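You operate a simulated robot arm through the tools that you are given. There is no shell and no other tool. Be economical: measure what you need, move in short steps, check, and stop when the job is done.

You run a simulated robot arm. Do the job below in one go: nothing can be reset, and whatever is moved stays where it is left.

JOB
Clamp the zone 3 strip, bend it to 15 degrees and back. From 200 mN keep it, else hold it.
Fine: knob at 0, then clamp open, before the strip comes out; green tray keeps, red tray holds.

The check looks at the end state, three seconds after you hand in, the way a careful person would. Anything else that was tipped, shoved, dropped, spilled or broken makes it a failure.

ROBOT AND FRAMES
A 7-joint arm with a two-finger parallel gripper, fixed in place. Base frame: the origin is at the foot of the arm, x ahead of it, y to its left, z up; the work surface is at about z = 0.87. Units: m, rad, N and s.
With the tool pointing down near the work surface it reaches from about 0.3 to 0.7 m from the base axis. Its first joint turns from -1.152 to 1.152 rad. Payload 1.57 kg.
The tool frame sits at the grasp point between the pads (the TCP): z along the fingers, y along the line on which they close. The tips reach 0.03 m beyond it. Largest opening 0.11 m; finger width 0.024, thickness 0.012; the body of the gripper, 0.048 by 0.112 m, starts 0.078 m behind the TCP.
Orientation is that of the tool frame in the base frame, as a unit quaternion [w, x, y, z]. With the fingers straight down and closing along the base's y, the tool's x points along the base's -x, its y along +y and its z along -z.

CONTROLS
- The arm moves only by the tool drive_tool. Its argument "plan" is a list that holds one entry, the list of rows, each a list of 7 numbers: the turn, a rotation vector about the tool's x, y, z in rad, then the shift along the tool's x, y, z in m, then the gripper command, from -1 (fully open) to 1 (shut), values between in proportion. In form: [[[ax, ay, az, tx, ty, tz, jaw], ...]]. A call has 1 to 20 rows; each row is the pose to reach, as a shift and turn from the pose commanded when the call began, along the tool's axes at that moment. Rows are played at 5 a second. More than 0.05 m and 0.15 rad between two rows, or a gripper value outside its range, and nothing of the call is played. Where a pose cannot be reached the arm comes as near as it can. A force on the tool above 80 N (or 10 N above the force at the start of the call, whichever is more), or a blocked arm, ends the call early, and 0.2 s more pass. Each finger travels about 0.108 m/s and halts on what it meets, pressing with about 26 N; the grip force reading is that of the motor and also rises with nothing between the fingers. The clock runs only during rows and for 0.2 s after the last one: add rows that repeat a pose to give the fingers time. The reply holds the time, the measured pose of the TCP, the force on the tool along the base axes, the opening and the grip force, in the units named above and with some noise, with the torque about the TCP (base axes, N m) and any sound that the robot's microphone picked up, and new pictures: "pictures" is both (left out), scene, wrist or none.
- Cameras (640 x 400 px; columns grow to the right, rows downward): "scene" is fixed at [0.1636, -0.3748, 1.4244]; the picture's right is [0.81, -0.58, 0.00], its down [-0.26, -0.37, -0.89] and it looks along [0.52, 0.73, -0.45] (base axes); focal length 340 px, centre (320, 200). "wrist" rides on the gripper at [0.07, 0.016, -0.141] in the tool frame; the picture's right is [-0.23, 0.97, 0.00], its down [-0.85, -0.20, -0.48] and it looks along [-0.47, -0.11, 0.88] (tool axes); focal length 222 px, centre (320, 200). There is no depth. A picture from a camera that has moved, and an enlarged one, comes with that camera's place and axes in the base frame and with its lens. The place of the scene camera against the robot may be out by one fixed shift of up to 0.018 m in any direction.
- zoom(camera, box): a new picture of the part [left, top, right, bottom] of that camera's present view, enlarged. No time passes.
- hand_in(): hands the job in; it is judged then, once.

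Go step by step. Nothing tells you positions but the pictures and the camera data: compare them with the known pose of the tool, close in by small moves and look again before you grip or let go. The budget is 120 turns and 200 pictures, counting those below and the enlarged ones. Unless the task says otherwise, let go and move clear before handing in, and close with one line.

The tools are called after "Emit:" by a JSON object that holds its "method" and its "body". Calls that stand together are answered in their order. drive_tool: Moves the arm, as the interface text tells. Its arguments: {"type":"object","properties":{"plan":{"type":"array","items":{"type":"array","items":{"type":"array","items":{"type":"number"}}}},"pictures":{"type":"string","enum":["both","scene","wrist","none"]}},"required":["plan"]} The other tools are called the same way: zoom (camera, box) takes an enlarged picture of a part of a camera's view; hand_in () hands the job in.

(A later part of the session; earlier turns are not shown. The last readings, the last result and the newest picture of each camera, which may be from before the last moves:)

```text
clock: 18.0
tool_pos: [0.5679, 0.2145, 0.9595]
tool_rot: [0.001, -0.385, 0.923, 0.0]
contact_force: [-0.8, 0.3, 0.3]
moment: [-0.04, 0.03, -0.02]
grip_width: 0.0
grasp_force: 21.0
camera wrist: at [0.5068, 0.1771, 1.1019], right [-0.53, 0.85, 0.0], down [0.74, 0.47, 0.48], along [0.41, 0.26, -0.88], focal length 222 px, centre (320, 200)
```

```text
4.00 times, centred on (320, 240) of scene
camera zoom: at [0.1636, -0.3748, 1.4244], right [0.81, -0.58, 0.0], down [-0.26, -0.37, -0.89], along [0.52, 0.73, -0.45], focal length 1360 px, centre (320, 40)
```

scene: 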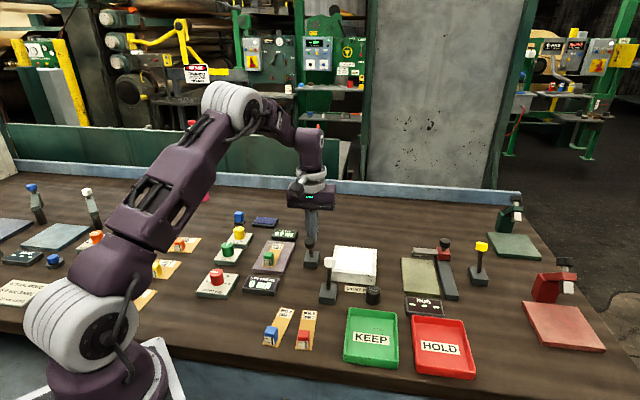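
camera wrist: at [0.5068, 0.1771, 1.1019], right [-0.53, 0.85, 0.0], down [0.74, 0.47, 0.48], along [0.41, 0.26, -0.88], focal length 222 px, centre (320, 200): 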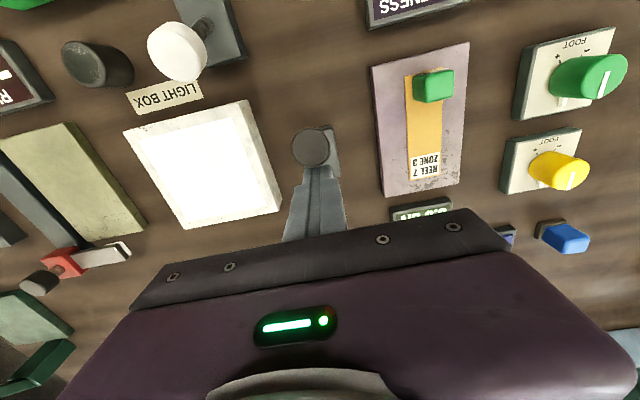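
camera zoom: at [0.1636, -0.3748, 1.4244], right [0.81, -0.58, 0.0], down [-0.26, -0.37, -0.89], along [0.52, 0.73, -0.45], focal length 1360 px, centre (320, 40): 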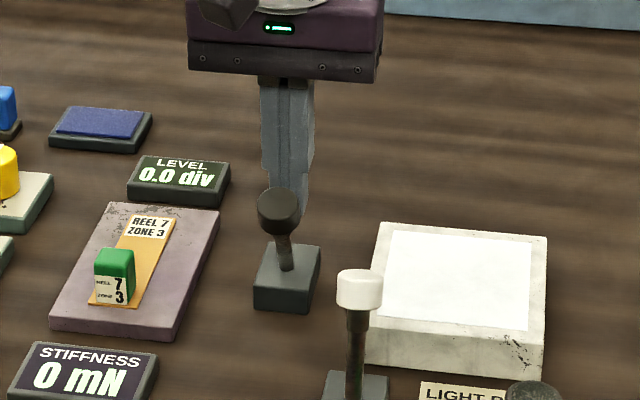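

The display now shows 0 mN, so the black lever is the clamp. I'll nudge it to its end stop.

Emit:
{"method": "drive_tool", "body": {"plan": [[[0, 0, 0, 0.005, 0, 0, 1], [0, 0, 0, 0.01, 0, 0, 1], [0, 0, 0, 0.014, 0, 0, 1]]], "pictures": "none"}}

Emit:
{"method": "zoom", "body": {"camera": "scene", "box": [240, 190, 400, 290]}}

```text
clock: 18.8
tool_pos: [0.5654, 0.212, 0.9612]
tool_rot: [0.012, -0.386, 0.922, 0.005]
contact_force: [52.8, 47.1, -19.6]
moment: [0.65, -1.24, 0.04]
grip_width: 0.0
grasp_force: 21.5
```

```text
4.00 times, centred on (320, 240) of scene
camera zoom: at [0.1655, -0.3733, 1.4246], right [0.81, -0.58, 0.0], down [-0.26, -0.37, -0.89], along [0.52, 0.73, -0.45], focal length 1360 px, centre (320, 40)
```

zoom: 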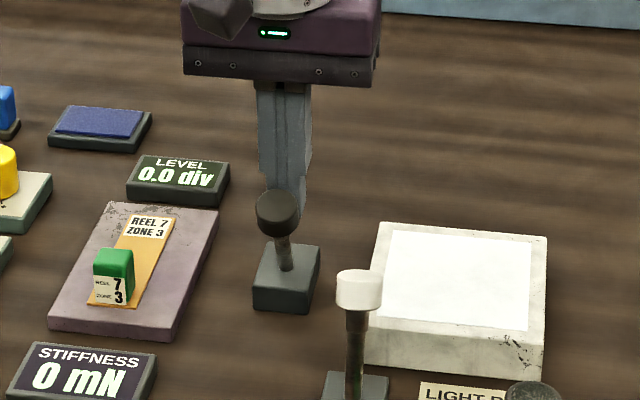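

Lever is at its stop and the strip is clamped. Back off, rise, and go over the BEND knob.

Emit:
{"method": "drive_tool", "body": {"plan": [[[0, 0, 0, -0.03, 0, 0, 1], [0, 0, 0, -0.04, 0, -0.04, 1], [0, 0, 0, -0.04, 0, -0.08, 0], [0, 0, 0, -0.01, 0.025, -0.1, -0.3], [0, 0, 0, 0.02, 0.05, -0.1, -0.3], [0, 0, 0, 0.05, 0.08, -0.1, -0.3], [0, 0, 0, 0.075, 0.11, -0.1, -0.3], [0, 0, 0, 0.1, 0.14, -0.1, -0.3], [0, 0, 0, 0.12, 0.18, -0.1, -0.3], [0, 0, 0, 0.14, 0.198, -0.1, -0.3], [0, 0, 0, 0.14, 0.198, -0.1, -0.3]]]}}

Emit:
{"method": "zoom", "body": {"camera": "scene", "box": [180, 210, 340, 310]}}

Emit:
{"method": "zoom", "body": {"camera": "wrist", "box": [220, 80, 420, 205]}}

```text
clock: 21.2
tool_pos: [0.3192, 0.2447, 1.0596]
tool_rot: [0.0, -0.385, 0.923, 0.001]
contact_force: [0.1, -0.3, -0.2]
moment: [-0.01, -0.01, 0.01]
grip_width: 0.0717
grasp_force: 0.0
camera wrist: at [0.2567, 0.2071, 1.2012], right [-0.53, 0.85, 0.0], down [0.74, 0.47, 0.48], along [0.41, 0.26, -0.88], focal length 222 px, centre (320, 200)
```

scene: 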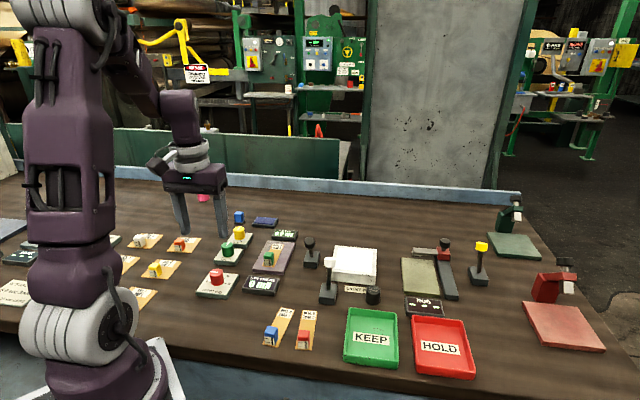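
wrist: 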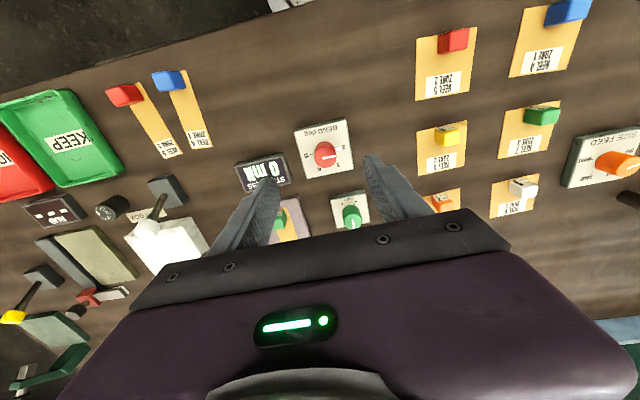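

```text
4.00 times, centred on (260, 260) of scene
camera zoom: at [0.1636, -0.3748, 1.4244], right [0.81, -0.58, 0.0], down [-0.26, -0.37, -0.89], along [0.52, 0.73, -0.45], focal length 1360 px, centre (560, -40)
```

zoom: 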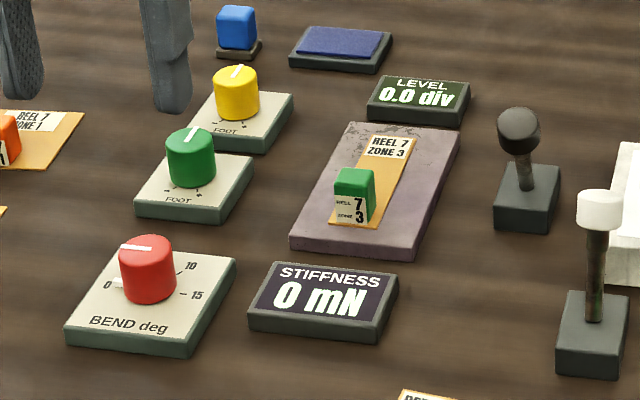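

```text
3.20 times, centred on (320, 142) of wrist
camera zoom: at [0.2567, 0.2071, 1.2012], right [-0.53, 0.85, 0.0], down [0.74, 0.47, 0.48], along [0.41, 0.26, -0.88], focal length 711 px, centre (320, 384)
```

zoom: 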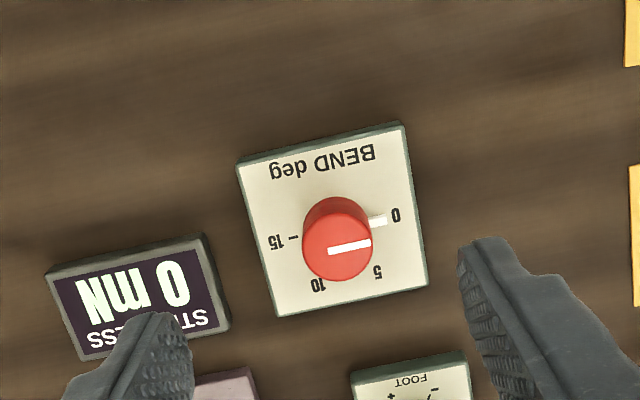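

The knob is at (0.330, 0.262), pointing at 0, with 15 roughly half a turn clockwise. I'll turn the gripper counter-clockwise to have room, then centre over the knob.

Emit:
{"method": "drive_tool", "body": {"plan": [[[0, 0, -0.14, -0.008, 0.002, 0, -0.1], [0, 0, -0.28, -0.016, 0.004, 0, -0.1], [0, 0, -0.42, -0.02, 0.0045, 0.02, -0.1], [0, 0, -0.56, -0.02, 0.0045, 0.04, -0.1], [0, 0, -0.7, -0.02, 0.0045, 0.06, -0.1], [0, 0, -0.785, -0.02, 0.0045, 0.09, -0.1], [0, 0, -0.785, -0.02, 0.0045, 0.09, -0.1]]]}}

Emit:
{"method": "zoom", "body": {"camera": "wrist", "box": [220, 80, 420, 230]}}

Emit:
{"method": "zoom", "body": {"camera": "scene", "box": [160, 210, 320, 310]}}

```text
clock: 22.8
tool_pos: [0.3309, 0.2613, 0.969]
tool_rot: [0.001, 0.709, -0.705, 0.0]
contact_force: [-0.7, -0.8, -0.1]
moment: [0.03, -0.05, -0.03]
grip_width: 0.0602
grasp_force: 0.1
camera wrist: at [0.3136, 0.1923, 1.1115], right [-0.98, 0.22, 0.0], down [0.19, 0.86, 0.48], along [0.11, 0.47, -0.88], focal length 222 px, centre (320, 200)
```

scene: 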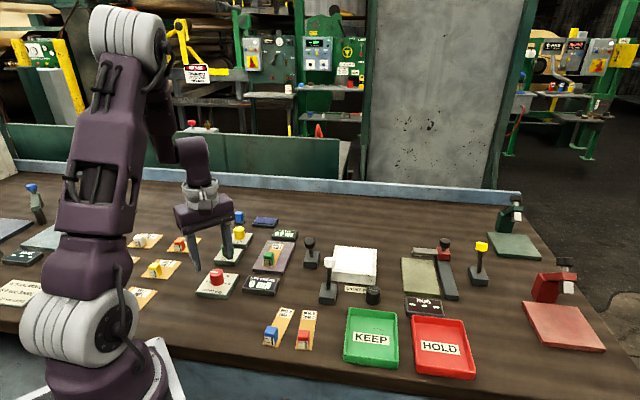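
wrist: 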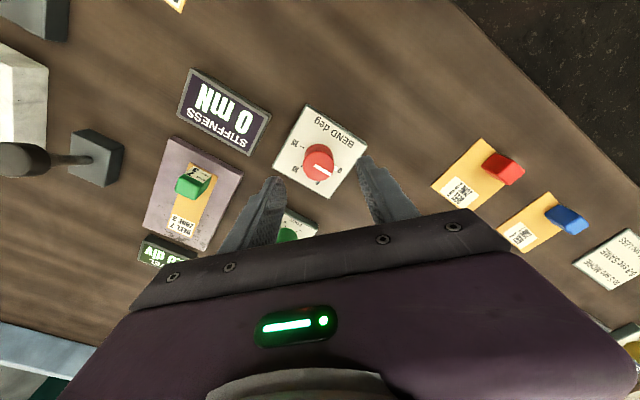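

```text
2.67 times, centred on (320, 155) of wrist
camera zoom: at [0.3136, 0.1923, 1.1115], right [-0.98, 0.22, 0.0], down [0.19, 0.86, 0.48], along [0.11, 0.47, -0.88], focal length 592 px, centre (320, 320)
```

zoom: 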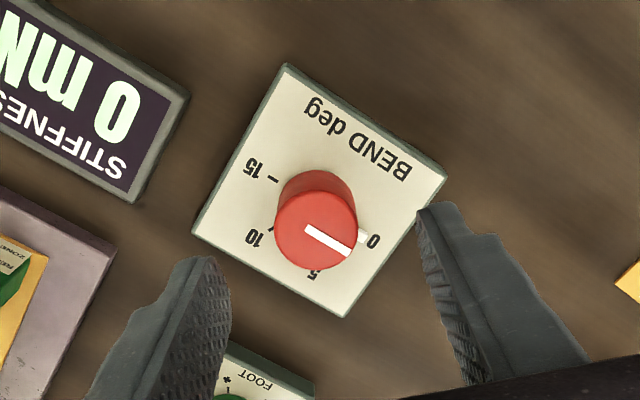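

```text
4.00 times, centred on (240, 260) of scene
camera zoom: at [0.1636, -0.3748, 1.4244], right [0.81, -0.58, 0.0], down [-0.26, -0.37, -0.89], along [0.52, 0.73, -0.45], focal length 1360 px, centre (640, -40)
```

zoom: 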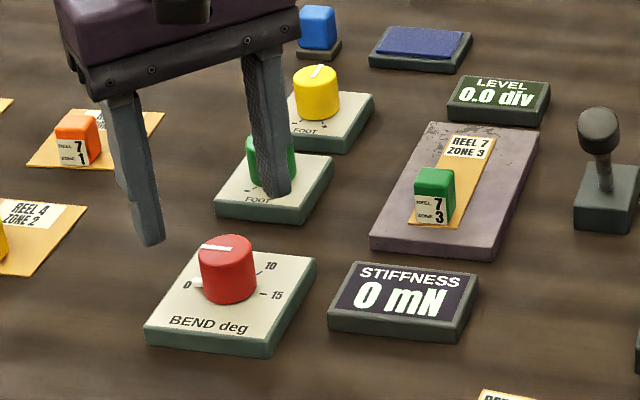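

Centred within a couple of mm. Descend and grip the knob.

Emit:
{"method": "drive_tool", "body": {"plan": [[[0, 0, 0, -0.002, 0, 0.03, -0.1], [0, 0, 0, -0.002, 0, 0.047, -0.1], [0, 0, 0, -0.002, 0, 0.047, 0.3], [0, 0, 0, -0.002, 0, 0.047, 0.7], [0, 0, 0, -0.002, 0, 0.047, 0.7]]]}}

Emit:
{"method": "zoom", "body": {"camera": "scene", "box": [160, 210, 320, 310]}}

```text
clock: 24.0
tool_pos: [0.3318, 0.263, 0.9218]
tool_rot: [-0.002, 0.708, -0.706, 0.0]
contact_force: [21.3, 0.1, -16.8]
moment: [0.64, -0.08, 0.07]
grip_width: 0.0295
grasp_force: 39.3
camera wrist: at [0.3147, 0.1943, 1.0649], right [-0.97, 0.22, 0.0], down [0.2, 0.86, 0.48], along [0.11, 0.47, -0.88], focal length 222 px, centre (320, 200)
```

scene: 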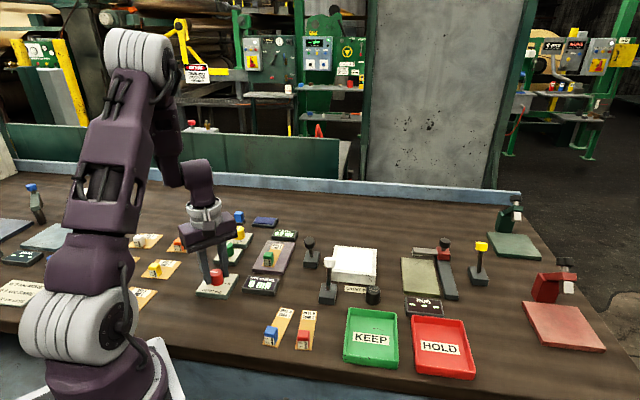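
wrist: 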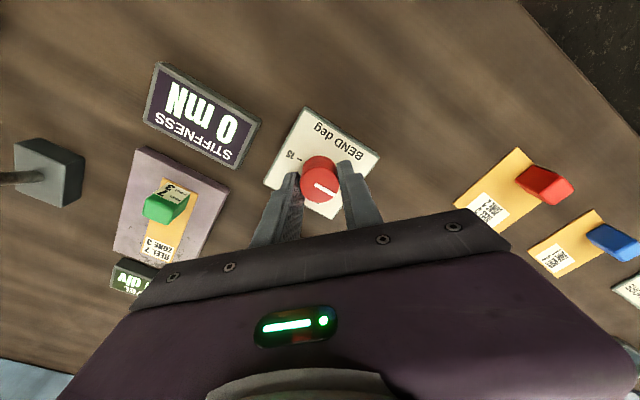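

```text
4.00 times, centred on (240, 260) of scene
camera zoom: at [0.1643, -0.3747, 1.4244], right [0.81, -0.58, 0.0], down [-0.26, -0.37, -0.89], along [0.52, 0.73, -0.45], focal length 1360 px, centre (640, -40)
```

zoom: 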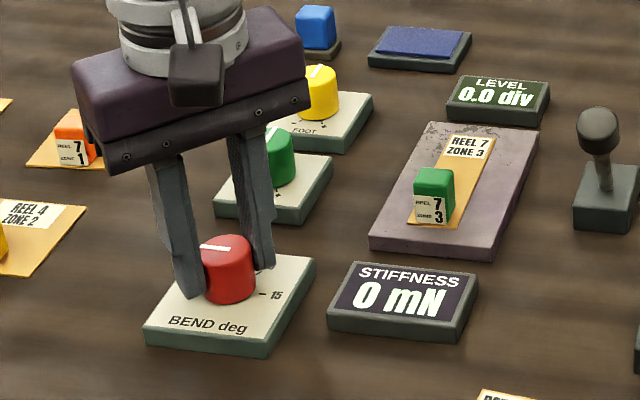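

Gripped, with slight sideways load. I'll shift 1 mm to relieve it and start turning clockwise.

Emit:
{"method": "drive_tool", "body": {"plan": [[[0, 0, 0, 0, -0.0012, 0, 0.7], [0, 0, 0.14, 0, -0.0012, 0, 0.7], [0, 0, 0.28, 0, -0.0012, 0, 0.7], [0, 0, 0.42, 0, -0.0012, 0, 0.7]]], "pictures": "none"}}

Emit:
{"method": "zoom", "body": {"camera": "scene", "box": [160, 210, 320, 310]}}

```text
clock: 25.0
tool_pos: [0.3335, 0.2632, 0.9228]
tool_rot: [0.0, -0.545, 0.839, -0.001]
contact_force: [31.4, -7.5, -15.2]
moment: [-0.01, -0.28, 0.08]
grip_width: 0.0293
grasp_force: 38.7
```

```text
4.00 times, centred on (240, 260) of scene
camera zoom: at [0.1646, -0.3749, 1.4243], right [0.81, -0.58, 0.0], down [-0.26, -0.37, -0.89], along [0.52, 0.73, -0.45], focal length 1360 px, centre (640, -40)
```

zoom: 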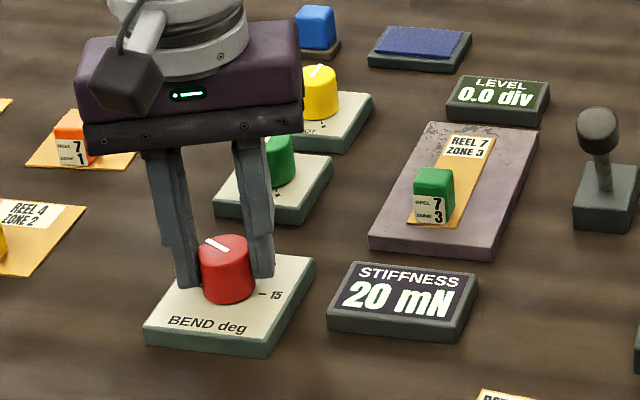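

Turning works (20 mN). I'll ease the sideways load and continue.

Emit:
{"method": "drive_tool", "body": {"plan": [[[0, 0, 0, -0.001, -0.002, 0, 0.6], [0, 0, 0.14, -0.001, -0.002, 0, 0.6], [0, 0, 0.28, -0.001, -0.002, 0, 0.6], [0, 0, 0.42, -0.001, -0.002, 0, 0.6], [0, 0, 0.56, -0.001, -0.002, 0, 0.6], [0, 0, 0.7, -0.001, -0.002, 0, 0.6]]], "pictures": "none"}}

Emit:
{"method": "zoom", "body": {"camera": "scene", "box": [160, 210, 320, 310]}}

```text
clock: 26.4
tool_pos: [0.3342, 0.2619, 0.9228]
tool_rot: [0.001, -0.225, 0.974, -0.001]
contact_force: [5.4, -26.5, 20.9]
moment: [-0.47, 0.25, 0.1]
grip_width: 0.0295
grasp_force: 39.2
```

```text
4.00 times, centred on (240, 260) of scene
camera zoom: at [0.1636, -0.3756, 1.4242], right [0.81, -0.58, 0.0], down [-0.26, -0.37, -0.89], along [0.52, 0.73, -0.45], focal length 1360 px, centre (640, -40)
```

zoom: 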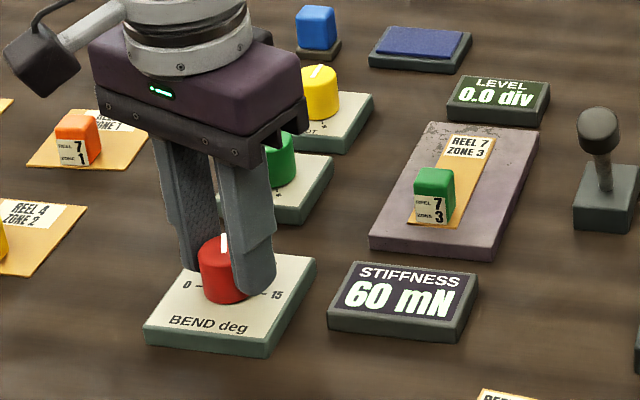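

60 mN at about 64° of turn. Continue clockwise.

Emit:
{"method": "drive_tool", "body": {"plan": [[[0, 0, 0, 0.0007, -0.0014, 0, 0.6], [0, 0, 0.14, 0.0007, -0.0014, 0, 0.6], [0, 0, 0.28, 0.0007, -0.0014, 0, 0.6], [0, 0, 0.42, 0.0007, -0.0014, 0, 0.6], [0, 0, 0.56, 0.0007, -0.0014, 0, 0.6], [0, 0, 0.7, 0.0007, -0.0014, 0, 0.6], [0, 0, 0.84, 0.0007, -0.0014, 0, 0.6]]], "pictures": "wrist"}}

Emit:
{"method": "zoom", "body": {"camera": "scene", "box": [160, 210, 320, 310]}}

```text
clock: 28.0
tool_pos: [0.3328, 0.2627, 0.9233]
tool_rot: [-0.001, 0.193, 0.981, -0.001]
contact_force: [-4.6, -24.9, 16.7]
moment: [-0.58, -0.18, 0.02]
grip_width: 0.0292
grasp_force: 38.6
camera wrist: at [0.2735, 0.3038, 1.0647], right [0.58, 0.82, 0.0], down [0.72, -0.51, 0.48], along [0.39, -0.28, -0.88], focal length 222 px, centre (320, 200)
```

wrist: 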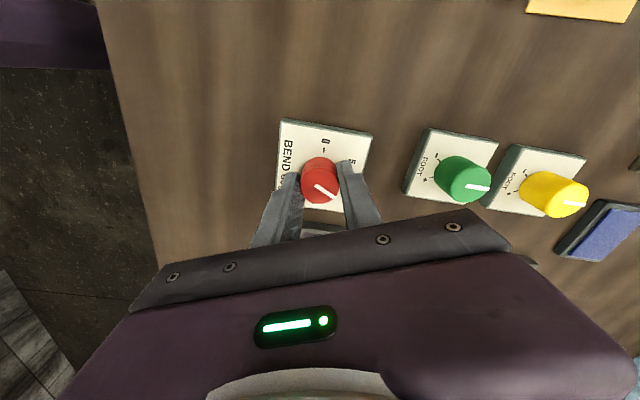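

```text
4.00 times, centred on (240, 260) of scene
camera zoom: at [0.1633, -0.3755, 1.4243], right [0.81, -0.58, 0.0], down [-0.26, -0.37, -0.89], along [0.52, 0.73, -0.45], focal length 1360 px, centre (640, -40)
```

zoom: 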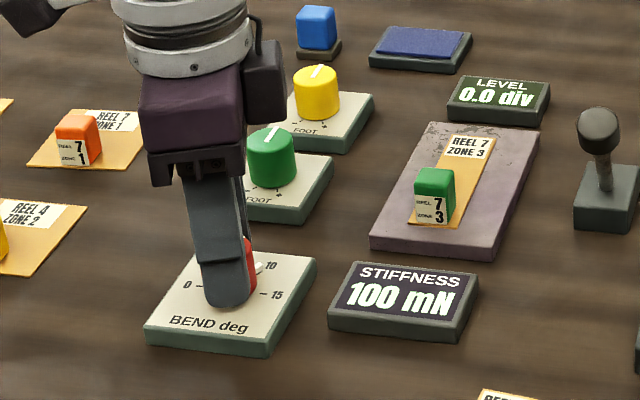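

100 mN near 10°. Continue towards 15.

Emit:
{"method": "drive_tool", "body": {"plan": [[[0, 0, 0, -0.0006, -0.0014, 0, 0.6], [0, 0, 0.14, -0.0006, -0.0014, 0, 0.6], [0, 0, 0.28, -0.0006, -0.0014, 0, 0.6], [0, 0, 0.42, -0.0006, -0.0014, 0, 0.6], [0, 0, 0.56, -0.0006, -0.0014, 0, 0.6], [0, 0, 0.7, -0.0006, -0.0014, 0, 0.6], [0, 0, 0.84, -0.0006, -0.0014, 0, 0.6]]], "pictures": "wrist"}}

Emit:
{"method": "zoom", "body": {"camera": "scene", "box": [160, 210, 320, 310]}}

Emit:
{"method": "zoom", "body": {"camera": "wrist", "box": [260, 100, 400, 230]}}

```text
clock: 29.6
tool_pos: [0.3327, 0.2604, 0.9215]
tool_rot: [-0.001, 0.575, 0.818, 0.0]
contact_force: [-23.2, -2.8, -23.1]
moment: [0.53, 0.39, 0.02]
grip_width: 0.0289
grasp_force: 39.0
camera wrist: at [0.3233, 0.333, 1.0647], right [0.99, 0.12, 0.0], down [0.1, -0.87, 0.48], along [0.05, -0.48, -0.88], focal length 222 px, centre (320, 200)
```

wrist: 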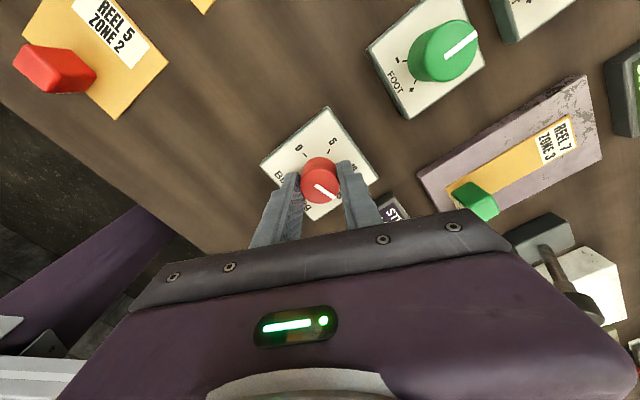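

```text
4.00 times, centred on (240, 260) of scene
camera zoom: at [0.1632, -0.3747, 1.4245], right [0.81, -0.58, 0.0], down [-0.26, -0.37, -0.89], along [0.52, 0.73, -0.45], focal length 1360 px, centre (640, -40)
```

zoom: 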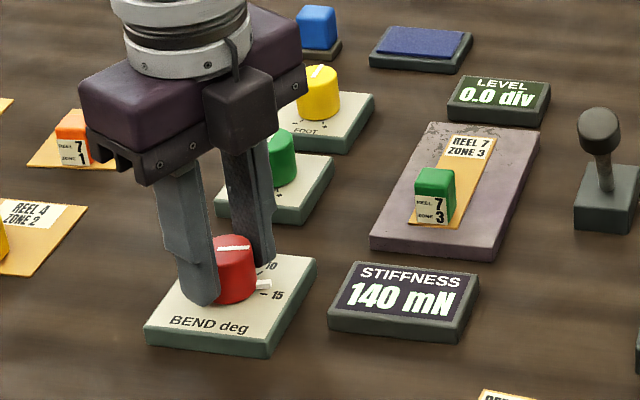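

```text
3.08 times, centred on (330, 165) of wrist
camera zoom: at [0.3233, 0.333, 1.0647], right [0.99, 0.12, 0.0], down [0.1, -0.87, 0.48], along [0.05, -0.48, -0.88], focal length 684 px, centre (289, 308)
```

zoom: 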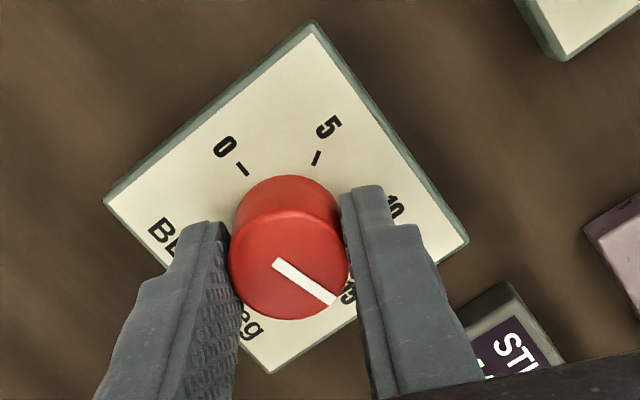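

About 14°, 140 mN. A bit further to 15.

Emit:
{"method": "drive_tool", "body": {"plan": [[[0, 0, 0.08, -0.0005, 0.001, 0, 0.6], [0, 0, 0.16, -0.0005, 0.001, 0, 0.6], [0, 0, 0.16, -0.0005, 0.001, 0, 0.6]]], "pictures": "none"}}

Emit:
{"method": "zoom", "body": {"camera": "scene", "box": [190, 250, 290, 310]}}

Emit:
{"method": "zoom", "body": {"camera": "wrist", "box": [260, 100, 400, 230]}}

```text
clock: 30.4
tool_pos: [0.3323, 0.2597, 0.9223]
tool_rot: [0.0, 0.637, 0.771, -0.001]
contact_force: [-38.0, 2.4, -27.1]
moment: [0.18, 0.14, 0.03]
grip_width: 0.029
grasp_force: 38.9
```

```text
6.40 times, centred on (240, 280) of scene
camera zoom: at [0.1629, -0.3745, 1.4246], right [0.81, -0.58, 0.0], down [-0.26, -0.37, -0.89], along [0.52, 0.73, -0.45], focal length 2176 px, centre (832, -312)
```

zoom: 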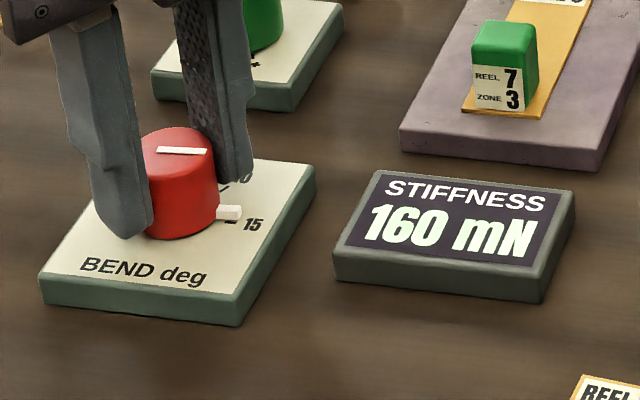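

```text
3.08 times, centred on (330, 165) of wrist
camera zoom: at [0.3347, 0.3336, 1.0646], right [1.0, -0.04, 0.0], down [-0.03, -0.88, 0.48], along [-0.02, -0.48, -0.88], focal length 684 px, centre (289, 308)
```

zoom: 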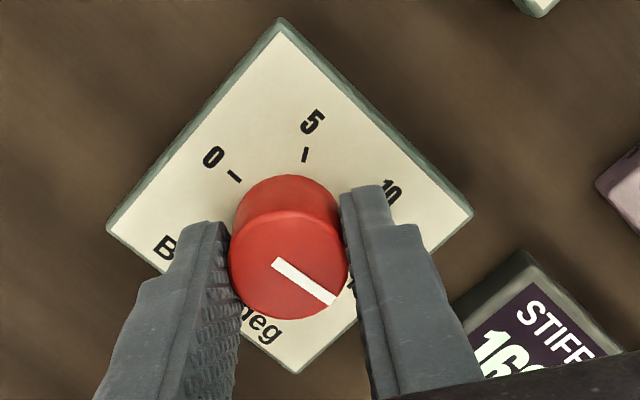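

Emit:
{"method": "drive_tool", "body": {"plan": [[[0, 0, 0.06, -0.001, 0, 0, 0.6], [0, 0, 0.12, -0.001, 0, 0, 0.6], [0, 0, 0.12, -0.001, 0, 0, 0.6]]], "pictures": "none"}}

Emit:
{"method": "zoom", "body": {"camera": "scene", "box": [190, 250, 290, 310]}}

```text
clock: 31.2
tool_pos: [0.3321, 0.2602, 0.9224]
tool_rot: [-0.001, 0.682, 0.731, -0.002]
contact_force: [-44.4, 5.4, -13.2]
moment: [0.34, 0.43, 0.34]
grip_width: 0.0292
grasp_force: 39.0
```

```text
6.40 times, centred on (240, 280) of scene
camera zoom: at [0.1626, -0.3745, 1.4246], right [0.81, -0.58, 0.0], down [-0.26, -0.37, -0.89], along [0.52, 0.73, -0.45], focal length 2176 px, centre (832, -312)
```

zoom: 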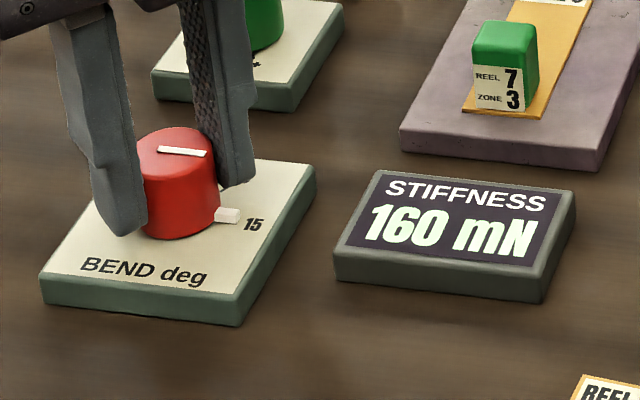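

At 15° the reading is 160 mN (at the stop). Now turn back counter-clockwise.

Emit:
{"method": "drive_tool", "body": {"plan": [[[0, 0, -0.06, 0.0, -0.0015, 0, 0.6], [0, 0, -0.2, 0.0, -0.0015, 0, 0.6], [0, 0, -0.34, 0, -0.0015, 0, 0.6], [0, 0, -0.48, 0, -0.0015, 0, 0.6], [0, 0, -0.62, 0, -0.0015, 0, 0.6], [0, 0, -0.76, 0, -0.0015, 0, 0.6], [0, 0, -0.9, 0, -0.0015, 0, 0.6], [0, 0, -1.04, 0, -0.0015, 0, 0.6], [0, 0, -1.18, 0, -0.001, 0, 0.6], [0, 0, -1.32, 0, -0.001, 0, 0.6]]], "pictures": "none"}}

Emit:
{"method": "zoom", "body": {"camera": "scene", "box": [190, 250, 290, 310]}}

```text
clock: 33.4
tool_pos: [0.334, 0.261, 0.9228]
tool_rot: [0.001, 0.09, 0.996, 0.002]
contact_force: [-21.1, 16.2, -1.7]
moment: [0.03, 0.96, -0.03]
grip_width: 0.0292
grasp_force: 39.1
```

```text
6.40 times, centred on (240, 280) of scene
camera zoom: at [0.1632, -0.3743, 1.4246], right [0.81, -0.58, 0.0], down [-0.26, -0.37, -0.89], along [0.52, 0.73, -0.45], focal length 2176 px, centre (832, -312)
```

zoom: 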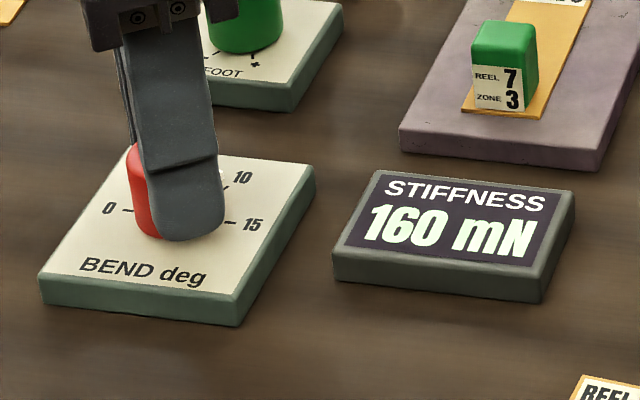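

The reading holds at 160 mN. Continue turning back to 0.

Emit:
{"method": "drive_tool", "body": {"plan": [[[0, 0, -0.1, 0.0012, 0.0008, 0, 0.6], [0, 0, -0.24, 0.0012, 0.0008, 0, 0.6], [0, 0, -0.38, 0.0012, 0.0008, 0, 0.6], [0, 0, -0.52, 0.0012, 0.0008, 0, 0.6], [0, 0, -0.66, 0.0012, 0.0008, 0, 0.6], [0, 0, -0.8, 0.001, 0, 0, 0.6], [0, 0, -0.94, 0.001, 0, 0, 0.6], [0, 0, -1.08, 0.001, 0, 0, 0.6], [0, 0, -1.22, 0.0005, 0, 0, 0.6], [0, 0, -1.36, 0, 0, 0, 0.6], [0, 0, -1.5, 0, 0, 0, 0.6]]], "pictures": "wrist"}}

Emit:
{"method": "zoom", "body": {"camera": "scene", "box": [190, 250, 290, 310]}}

Emit:
{"method": "zoom", "body": {"camera": "wrist", "box": [260, 100, 400, 230]}}

```text
clock: 35.8
tool_pos: [0.3342, 0.2614, 0.923]
tool_rot: [0.002, -0.613, 0.79, 0.003]
contact_force: [-22.7, 34.7, 11.4]
moment: [0.75, 0.36, -0.06]
grip_width: 0.0292
grasp_force: 38.4
camera wrist: at [0.2982, 0.1989, 1.0646], right [-0.89, 0.46, 0.0], down [0.4, 0.78, 0.48], along [0.22, 0.43, -0.88], focal length 222 px, centre (320, 200)
```

wrist: 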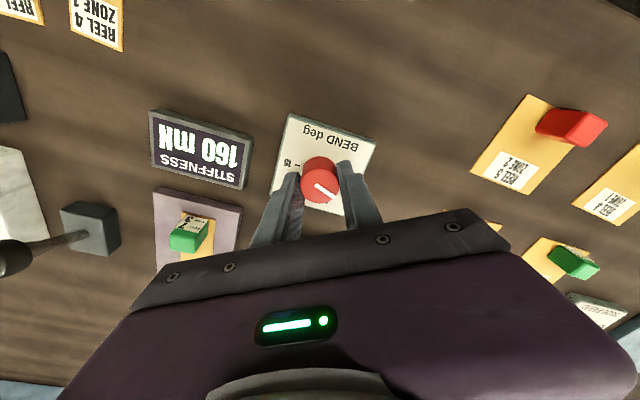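

```text
6.40 times, centred on (240, 280) of scene
camera zoom: at [0.1629, -0.374, 1.4248], right [0.81, -0.58, 0.0], down [-0.26, -0.37, -0.89], along [0.52, 0.73, -0.45], focal length 2176 px, centre (832, -312)
```

zoom: 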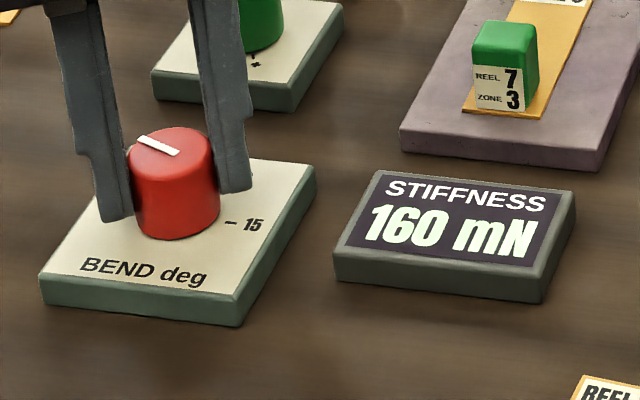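

```text
3.08 times, centred on (330, 165) of wrist
camera zoom: at [0.2982, 0.1989, 1.0646], right [-0.89, 0.46, 0.0], down [0.4, 0.78, 0.48], along [0.22, 0.43, -0.88], focal length 684 px, centre (289, 308)
```

zoom: 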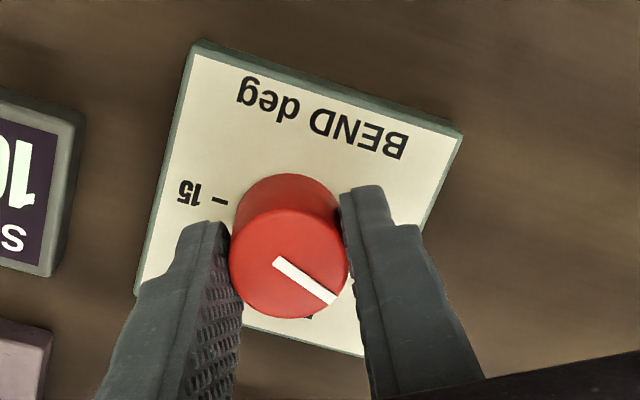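

Emit:
{"method": "drive_tool", "body": {"plan": [[[0, 0, -0.08, -0.001, 0.001, 0, 0.6], [0, 0, -0.16, -0.001, 0.001, 0, 0.6], [0, 0, -0.24, -0.001, 0.001, 0, 0.6], [0, 0, -0.28, -0.001, 0.001, 0, 0.6], [0, 0, -0.28, -0.001, 0.001, 0, 0.6]]], "pictures": "none"}}

Emit:
{"method": "zoom", "body": {"camera": "scene", "box": [190, 250, 290, 310]}}

Emit:
{"method": "zoom", "body": {"camera": "wrist", "box": [260, 100, 400, 230]}}

```text
clock: 37.0
tool_pos: [0.3318, 0.2635, 0.9229]
tool_rot: [-0.001, 0.717, -0.697, -0.002]
contact_force: [-21.7, 24.2, 7.8]
moment: [0.77, 0.51, 0.0]
grip_width: 0.0291
grasp_force: 39.0
```

```text
6.40 times, centred on (240, 280) of scene
camera zoom: at [0.163, -0.3742, 1.4247], right [0.81, -0.58, 0.0], down [-0.26, -0.37, -0.89], along [0.52, 0.73, -0.45], focal length 2176 px, centre (832, -312)
```

zoom: 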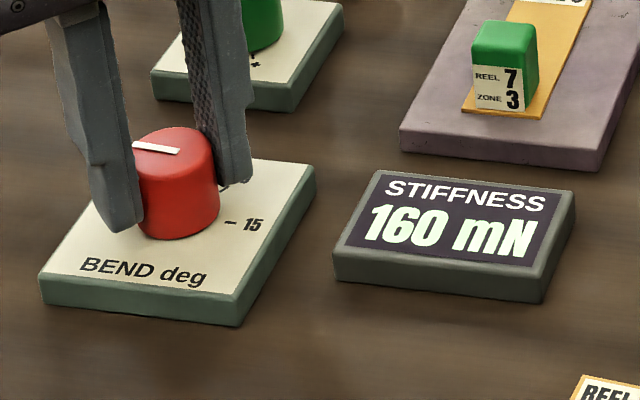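

```text
3.08 times, centred on (330, 165) of wrist
camera zoom: at [0.3165, 0.1927, 1.0647], right [-0.98, 0.2, 0.0], down [0.18, 0.86, 0.48], along [0.1, 0.47, -0.88], focal length 684 px, centre (289, 308)
```

zoom: 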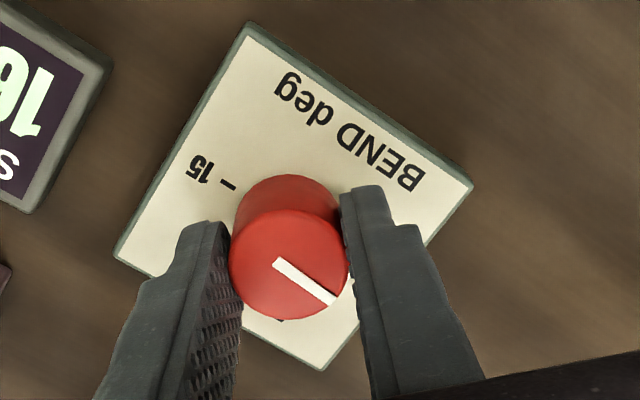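

Emit:
{"method": "drive_tool", "body": {"plan": [[[0, 0, -0.04, 0, 0.0008, 0, 0.6], [0, 0, -0.08, 0, 0.0008, 0, 0.6], [0, 0, -0.08, 0, 0.0008, 0, 0.6]]], "pictures": "none"}}

```text
clock: 37.8
tool_pos: [0.3321, 0.263, 0.9213]
tool_rot: [-0.002, 0.744, -0.668, -0.001]
contact_force: [-16.6, 24.6, -0.6]
moment: [0.54, 0.43, 0.03]
grip_width: 0.0291
grasp_force: 38.7
```

Release and rise to read the knob.

Emit:
{"method": "drive_tool", "body": {"plan": [[[0, 0, 0, 0, 0, 0, 0.2], [0, 0, 0, 0, 0, 0, -0.1], [0, 0, 0, 0, 0, -0.03, -0.1], [0, 0, 0, 0, 0, -0.06, -0.1], [0, 0, 0, 0, 0, -0.1, -0.1]]]}}

Emit:
{"method": "zoom", "body": {"camera": "scene", "box": [190, 250, 290, 310]}}

Emit:
{"method": "zoom", "body": {"camera": "wrist", "box": [240, 70, 400, 200]}}

```text
clock: 39.0
tool_pos: [0.3315, 0.2611, 1.0242]
tool_rot: [-0.001, 0.743, -0.669, 0.0]
contact_force: [-0.1, 1.0, -0.5]
moment: [0.03, 0.01, 0.01]
grip_width: 0.0606
grasp_force: 0.1
camera wrist: at [0.3219, 0.1907, 1.166], right [-0.99, 0.12, 0.0], down [0.11, 0.87, 0.48], along [0.06, 0.48, -0.88], focal length 222 px, centre (320, 200)
```

scene: 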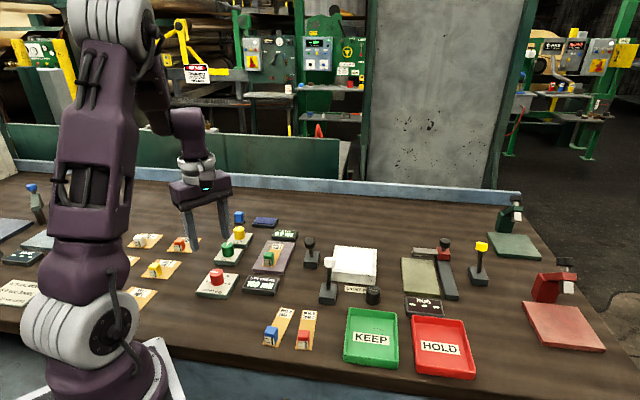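
wrist: 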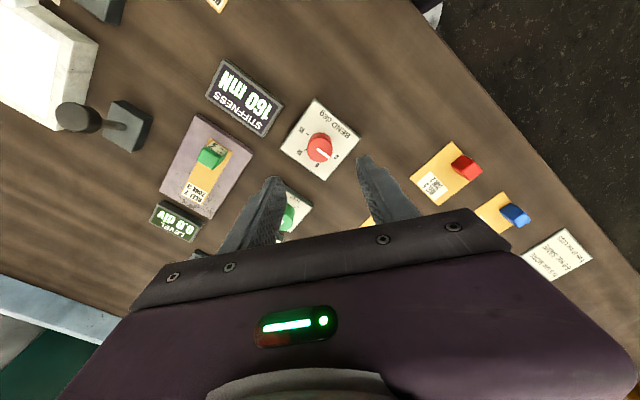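

```text
6.40 times, centred on (240, 280) of scene
camera zoom: at [0.1636, -0.3748, 1.4244], right [0.81, -0.58, 0.0], down [-0.26, -0.37, -0.89], along [0.52, 0.73, -0.45], focal length 2176 px, centre (832, -312)
```

zoom: 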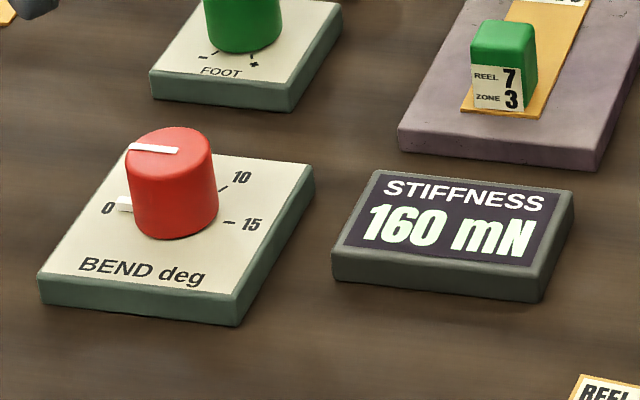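

```text
3.08 times, centred on (320, 135) of wrist
camera zoom: at [0.3219, 0.1907, 1.166], right [-0.99, 0.12, 0.0], down [0.11, 0.87, 0.48], along [0.06, 0.48, -0.88], focal length 684 px, centre (320, 400)
```

zoom: 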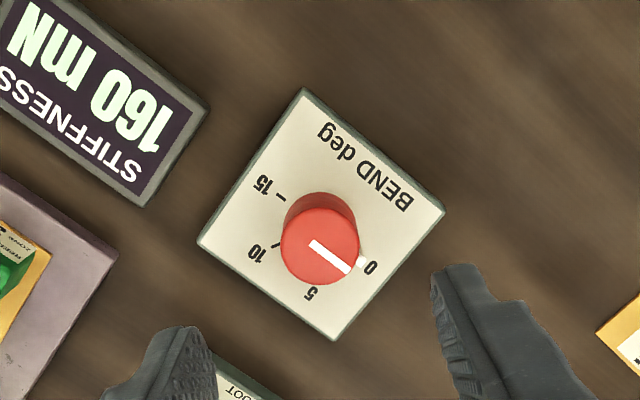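

Emit:
{"method": "zoom", "body": {"camera": "scene", "box": [196, 264, 244, 300]}}

Emit:
{"method": "zoom", "body": {"camera": "wrist", "box": [280, 90, 360, 185]}}

```text
11.11 times, centred on (220, 282) of scene
camera zoom: at [0.1636, -0.3748, 1.4244], right [0.81, -0.58, 0.0], down [-0.26, -0.37, -0.89], along [0.52, 0.73, -0.45], focal length 3777 px, centre (1431, -711)
```

zoom: 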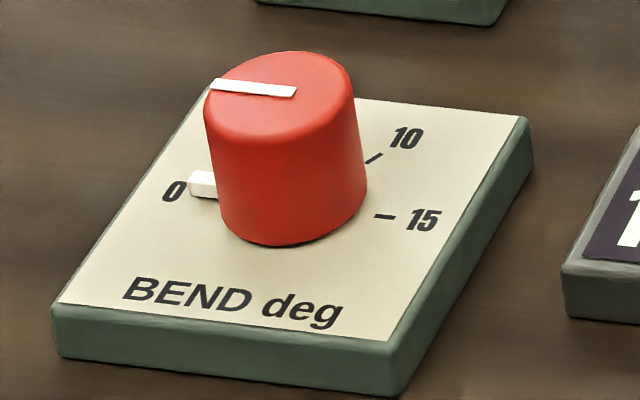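

```text
4.21 times, centred on (320, 138) of wrist
camera zoom: at [0.3219, 0.1907, 1.166], right [-0.99, 0.12, 0.0], down [0.11, 0.87, 0.48], along [0.06, 0.48, -0.88], focal length 935 px, centre (320, 463)
```

zoom: 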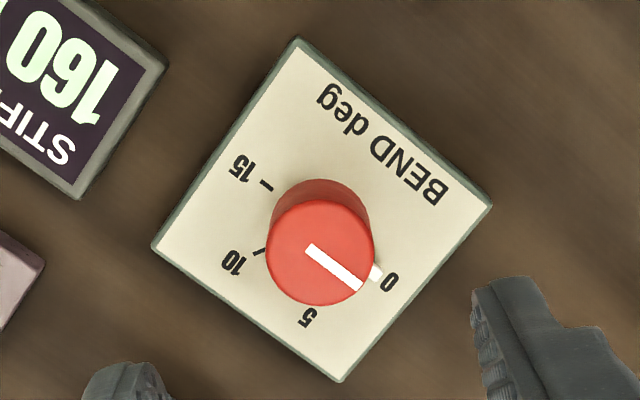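

The knob is back at 0 and the peak shows 160 mN, so this strip goes to HOLD. Next, open the clamp by moving in front of the black lever's knob with the fingers closed.

Emit:
{"method": "drive_tool", "body": {"plan": [[[0, 0, 0.14, 0.019, -0.029, -0.02, 1], [0, 0, 0.28, 0.038, -0.058, -0.02, 1], [0, 0, 0.42, 0.057, -0.087, -0.02, 1], [0, 0, 0.56, 0.075, -0.116, -0.02, 1], [0, 0, 0.7, 0.094, -0.145, -0.02, 1], [0, 0, 0.84, 0.113, -0.175, -0.02, 1], [0, 0, 0.885, 0.113, -0.175, -0.02, 1], [0, 0, 0.885, 0.113, -0.175, -0.02, 1]]]}}

Emit:
{"method": "zoom", "body": {"camera": "wrist", "box": [200, 60, 440, 210]}}

```text
clock: 40.8
tool_pos: [0.5194, 0.1673, 1.0433]
tool_rot: [0.001, -0.384, 0.923, 0.0]
contact_force: [0.5, 0.0, 0.1]
moment: [-0.02, -0.02, 0.04]
grip_width: 0.0
grasp_force: 21.2
camera wrist: at [0.4567, 0.1299, 1.1851], right [-0.53, 0.85, 0.0], down [0.74, 0.47, 0.48], along [0.41, 0.25, -0.88], focal length 222 px, centre (320, 200)
```

scene: 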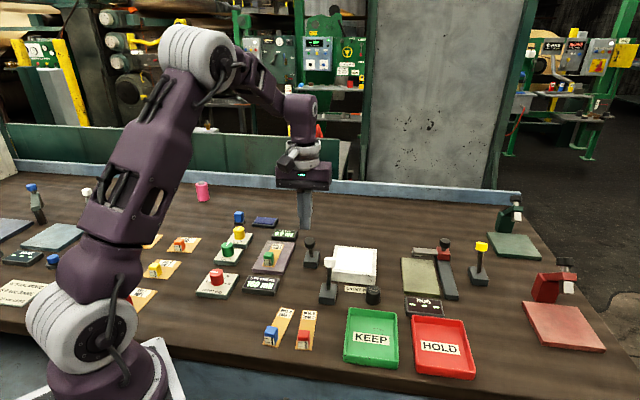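
wrist: 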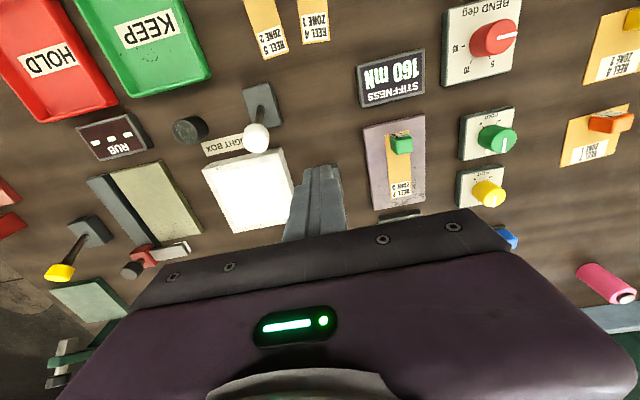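

```text
2.67 times, centred on (320, 135) of wrist
camera zoom: at [0.4567, 0.1299, 1.1851], right [-0.53, 0.85, 0.0], down [0.74, 0.47, 0.48], along [0.41, 0.25, -0.88], focal length 592 px, centre (320, 373)
```

zoom: 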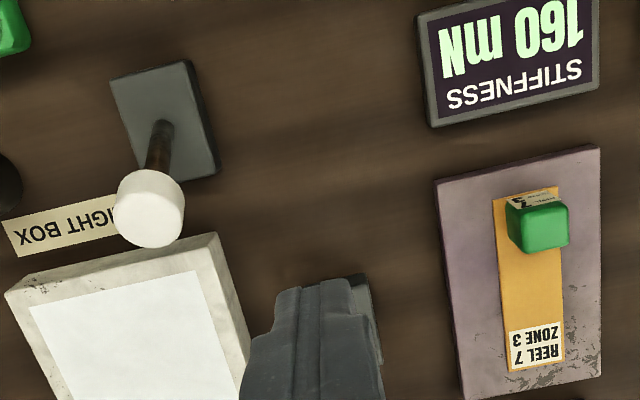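

Fingers are in front of the lever. Descend and push away.

Emit:
{"method": "drive_tool", "body": {"plan": [[[0, 0, 0, 0, 0, 0.04, 1], [0, 0, 0, 0, 0, 0.07, 1], [0, 0, 0, 0, 0, 0.083, 1], [0, 0, 0, -0.012, 0, 0.083, 1], [0, 0, 0, -0.024, 0, 0.083, 1], [0, 0, 0, -0.036, 0, 0.083, 1], [0, 0, 0, -0.046, 0, 0.083, 1]]]}}

Emit:
{"method": "zoom", "body": {"camera": "scene", "box": [240, 210, 400, 310]}}

```text
clock: 42.4
tool_pos: [0.5517, 0.1995, 0.9599]
tool_rot: [0.0, -0.385, 0.923, 0.0]
contact_force: [-0.1, -0.7, 0.4]
moment: [0.01, 0.0, 0.01]
grip_width: 0.0002
grasp_force: 21.1
camera wrist: at [0.489, 0.1624, 1.1014], right [-0.53, 0.85, 0.0], down [0.74, 0.47, 0.48], along [0.41, 0.26, -0.88], focal length 222 px, centre (320, 200)
```

scene: 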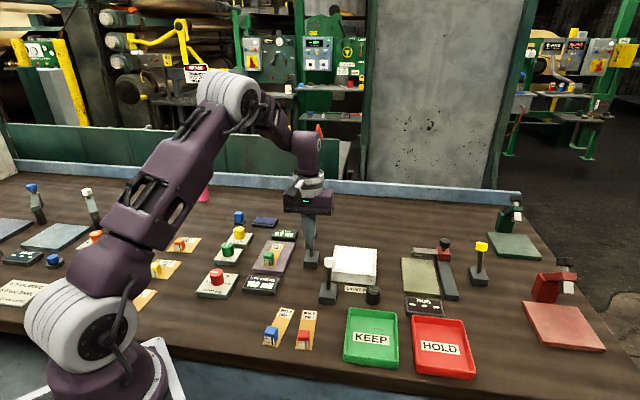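
wrist: 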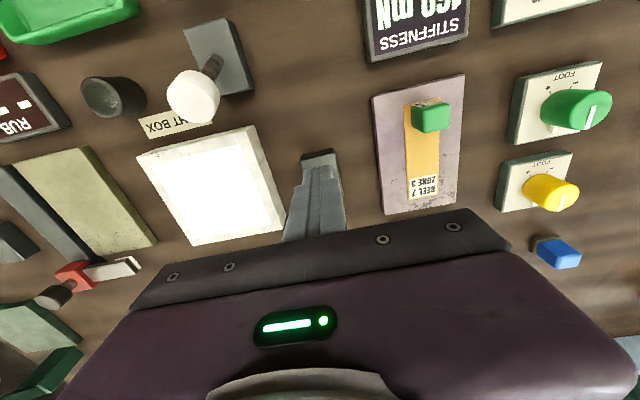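

```text
4.00 times, centred on (320, 260) of scene
camera zoom: at [0.1636, -0.3748, 1.4244], right [0.81, -0.58, 0.0], down [-0.26, -0.37, -0.89], along [0.52, 0.73, -0.45], focal length 1360 px, centre (320, -40)
```

zoom: 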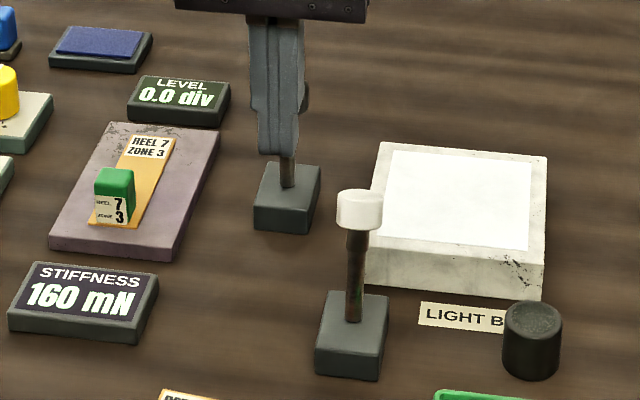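

Emit:
{"method": "drive_tool", "body": {"plan": [[[0, 0, 0, -0.008, 0, 0, 1], [0, 0, 0, -0.016, 0, 0, 1], [0, 0, 0, -0.02, 0, 0, 1]]], "pictures": "none"}}

Emit:
{"method": "zoom", "body": {"camera": "scene", "box": [240, 210, 400, 310]}}

```text
clock: 43.2
tool_pos: [0.5628, 0.2123, 0.9588]
tool_rot: [-0.004, -0.384, 0.923, -0.002]
contact_force: [-21.3, -18.5, 4.8]
moment: [-0.29, 0.18, 0.02]
grip_width: 0.0
grasp_force: 21.6
```

```text
4.00 times, centred on (320, 260) of scene
camera zoom: at [0.1629, -0.3753, 1.4244], right [0.81, -0.58, 0.0], down [-0.26, -0.37, -0.89], along [0.52, 0.73, -0.45], focal length 1360 px, centre (320, -40)
```

zoom: 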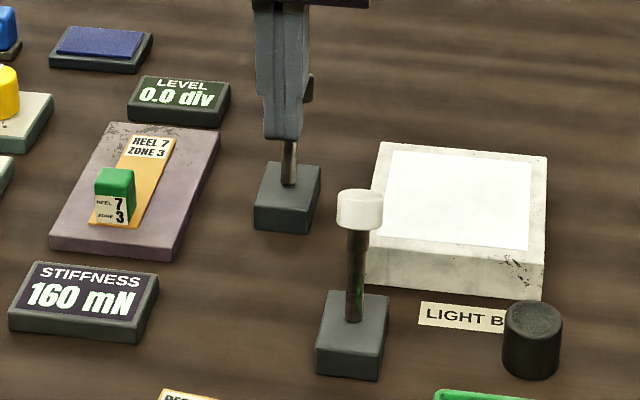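

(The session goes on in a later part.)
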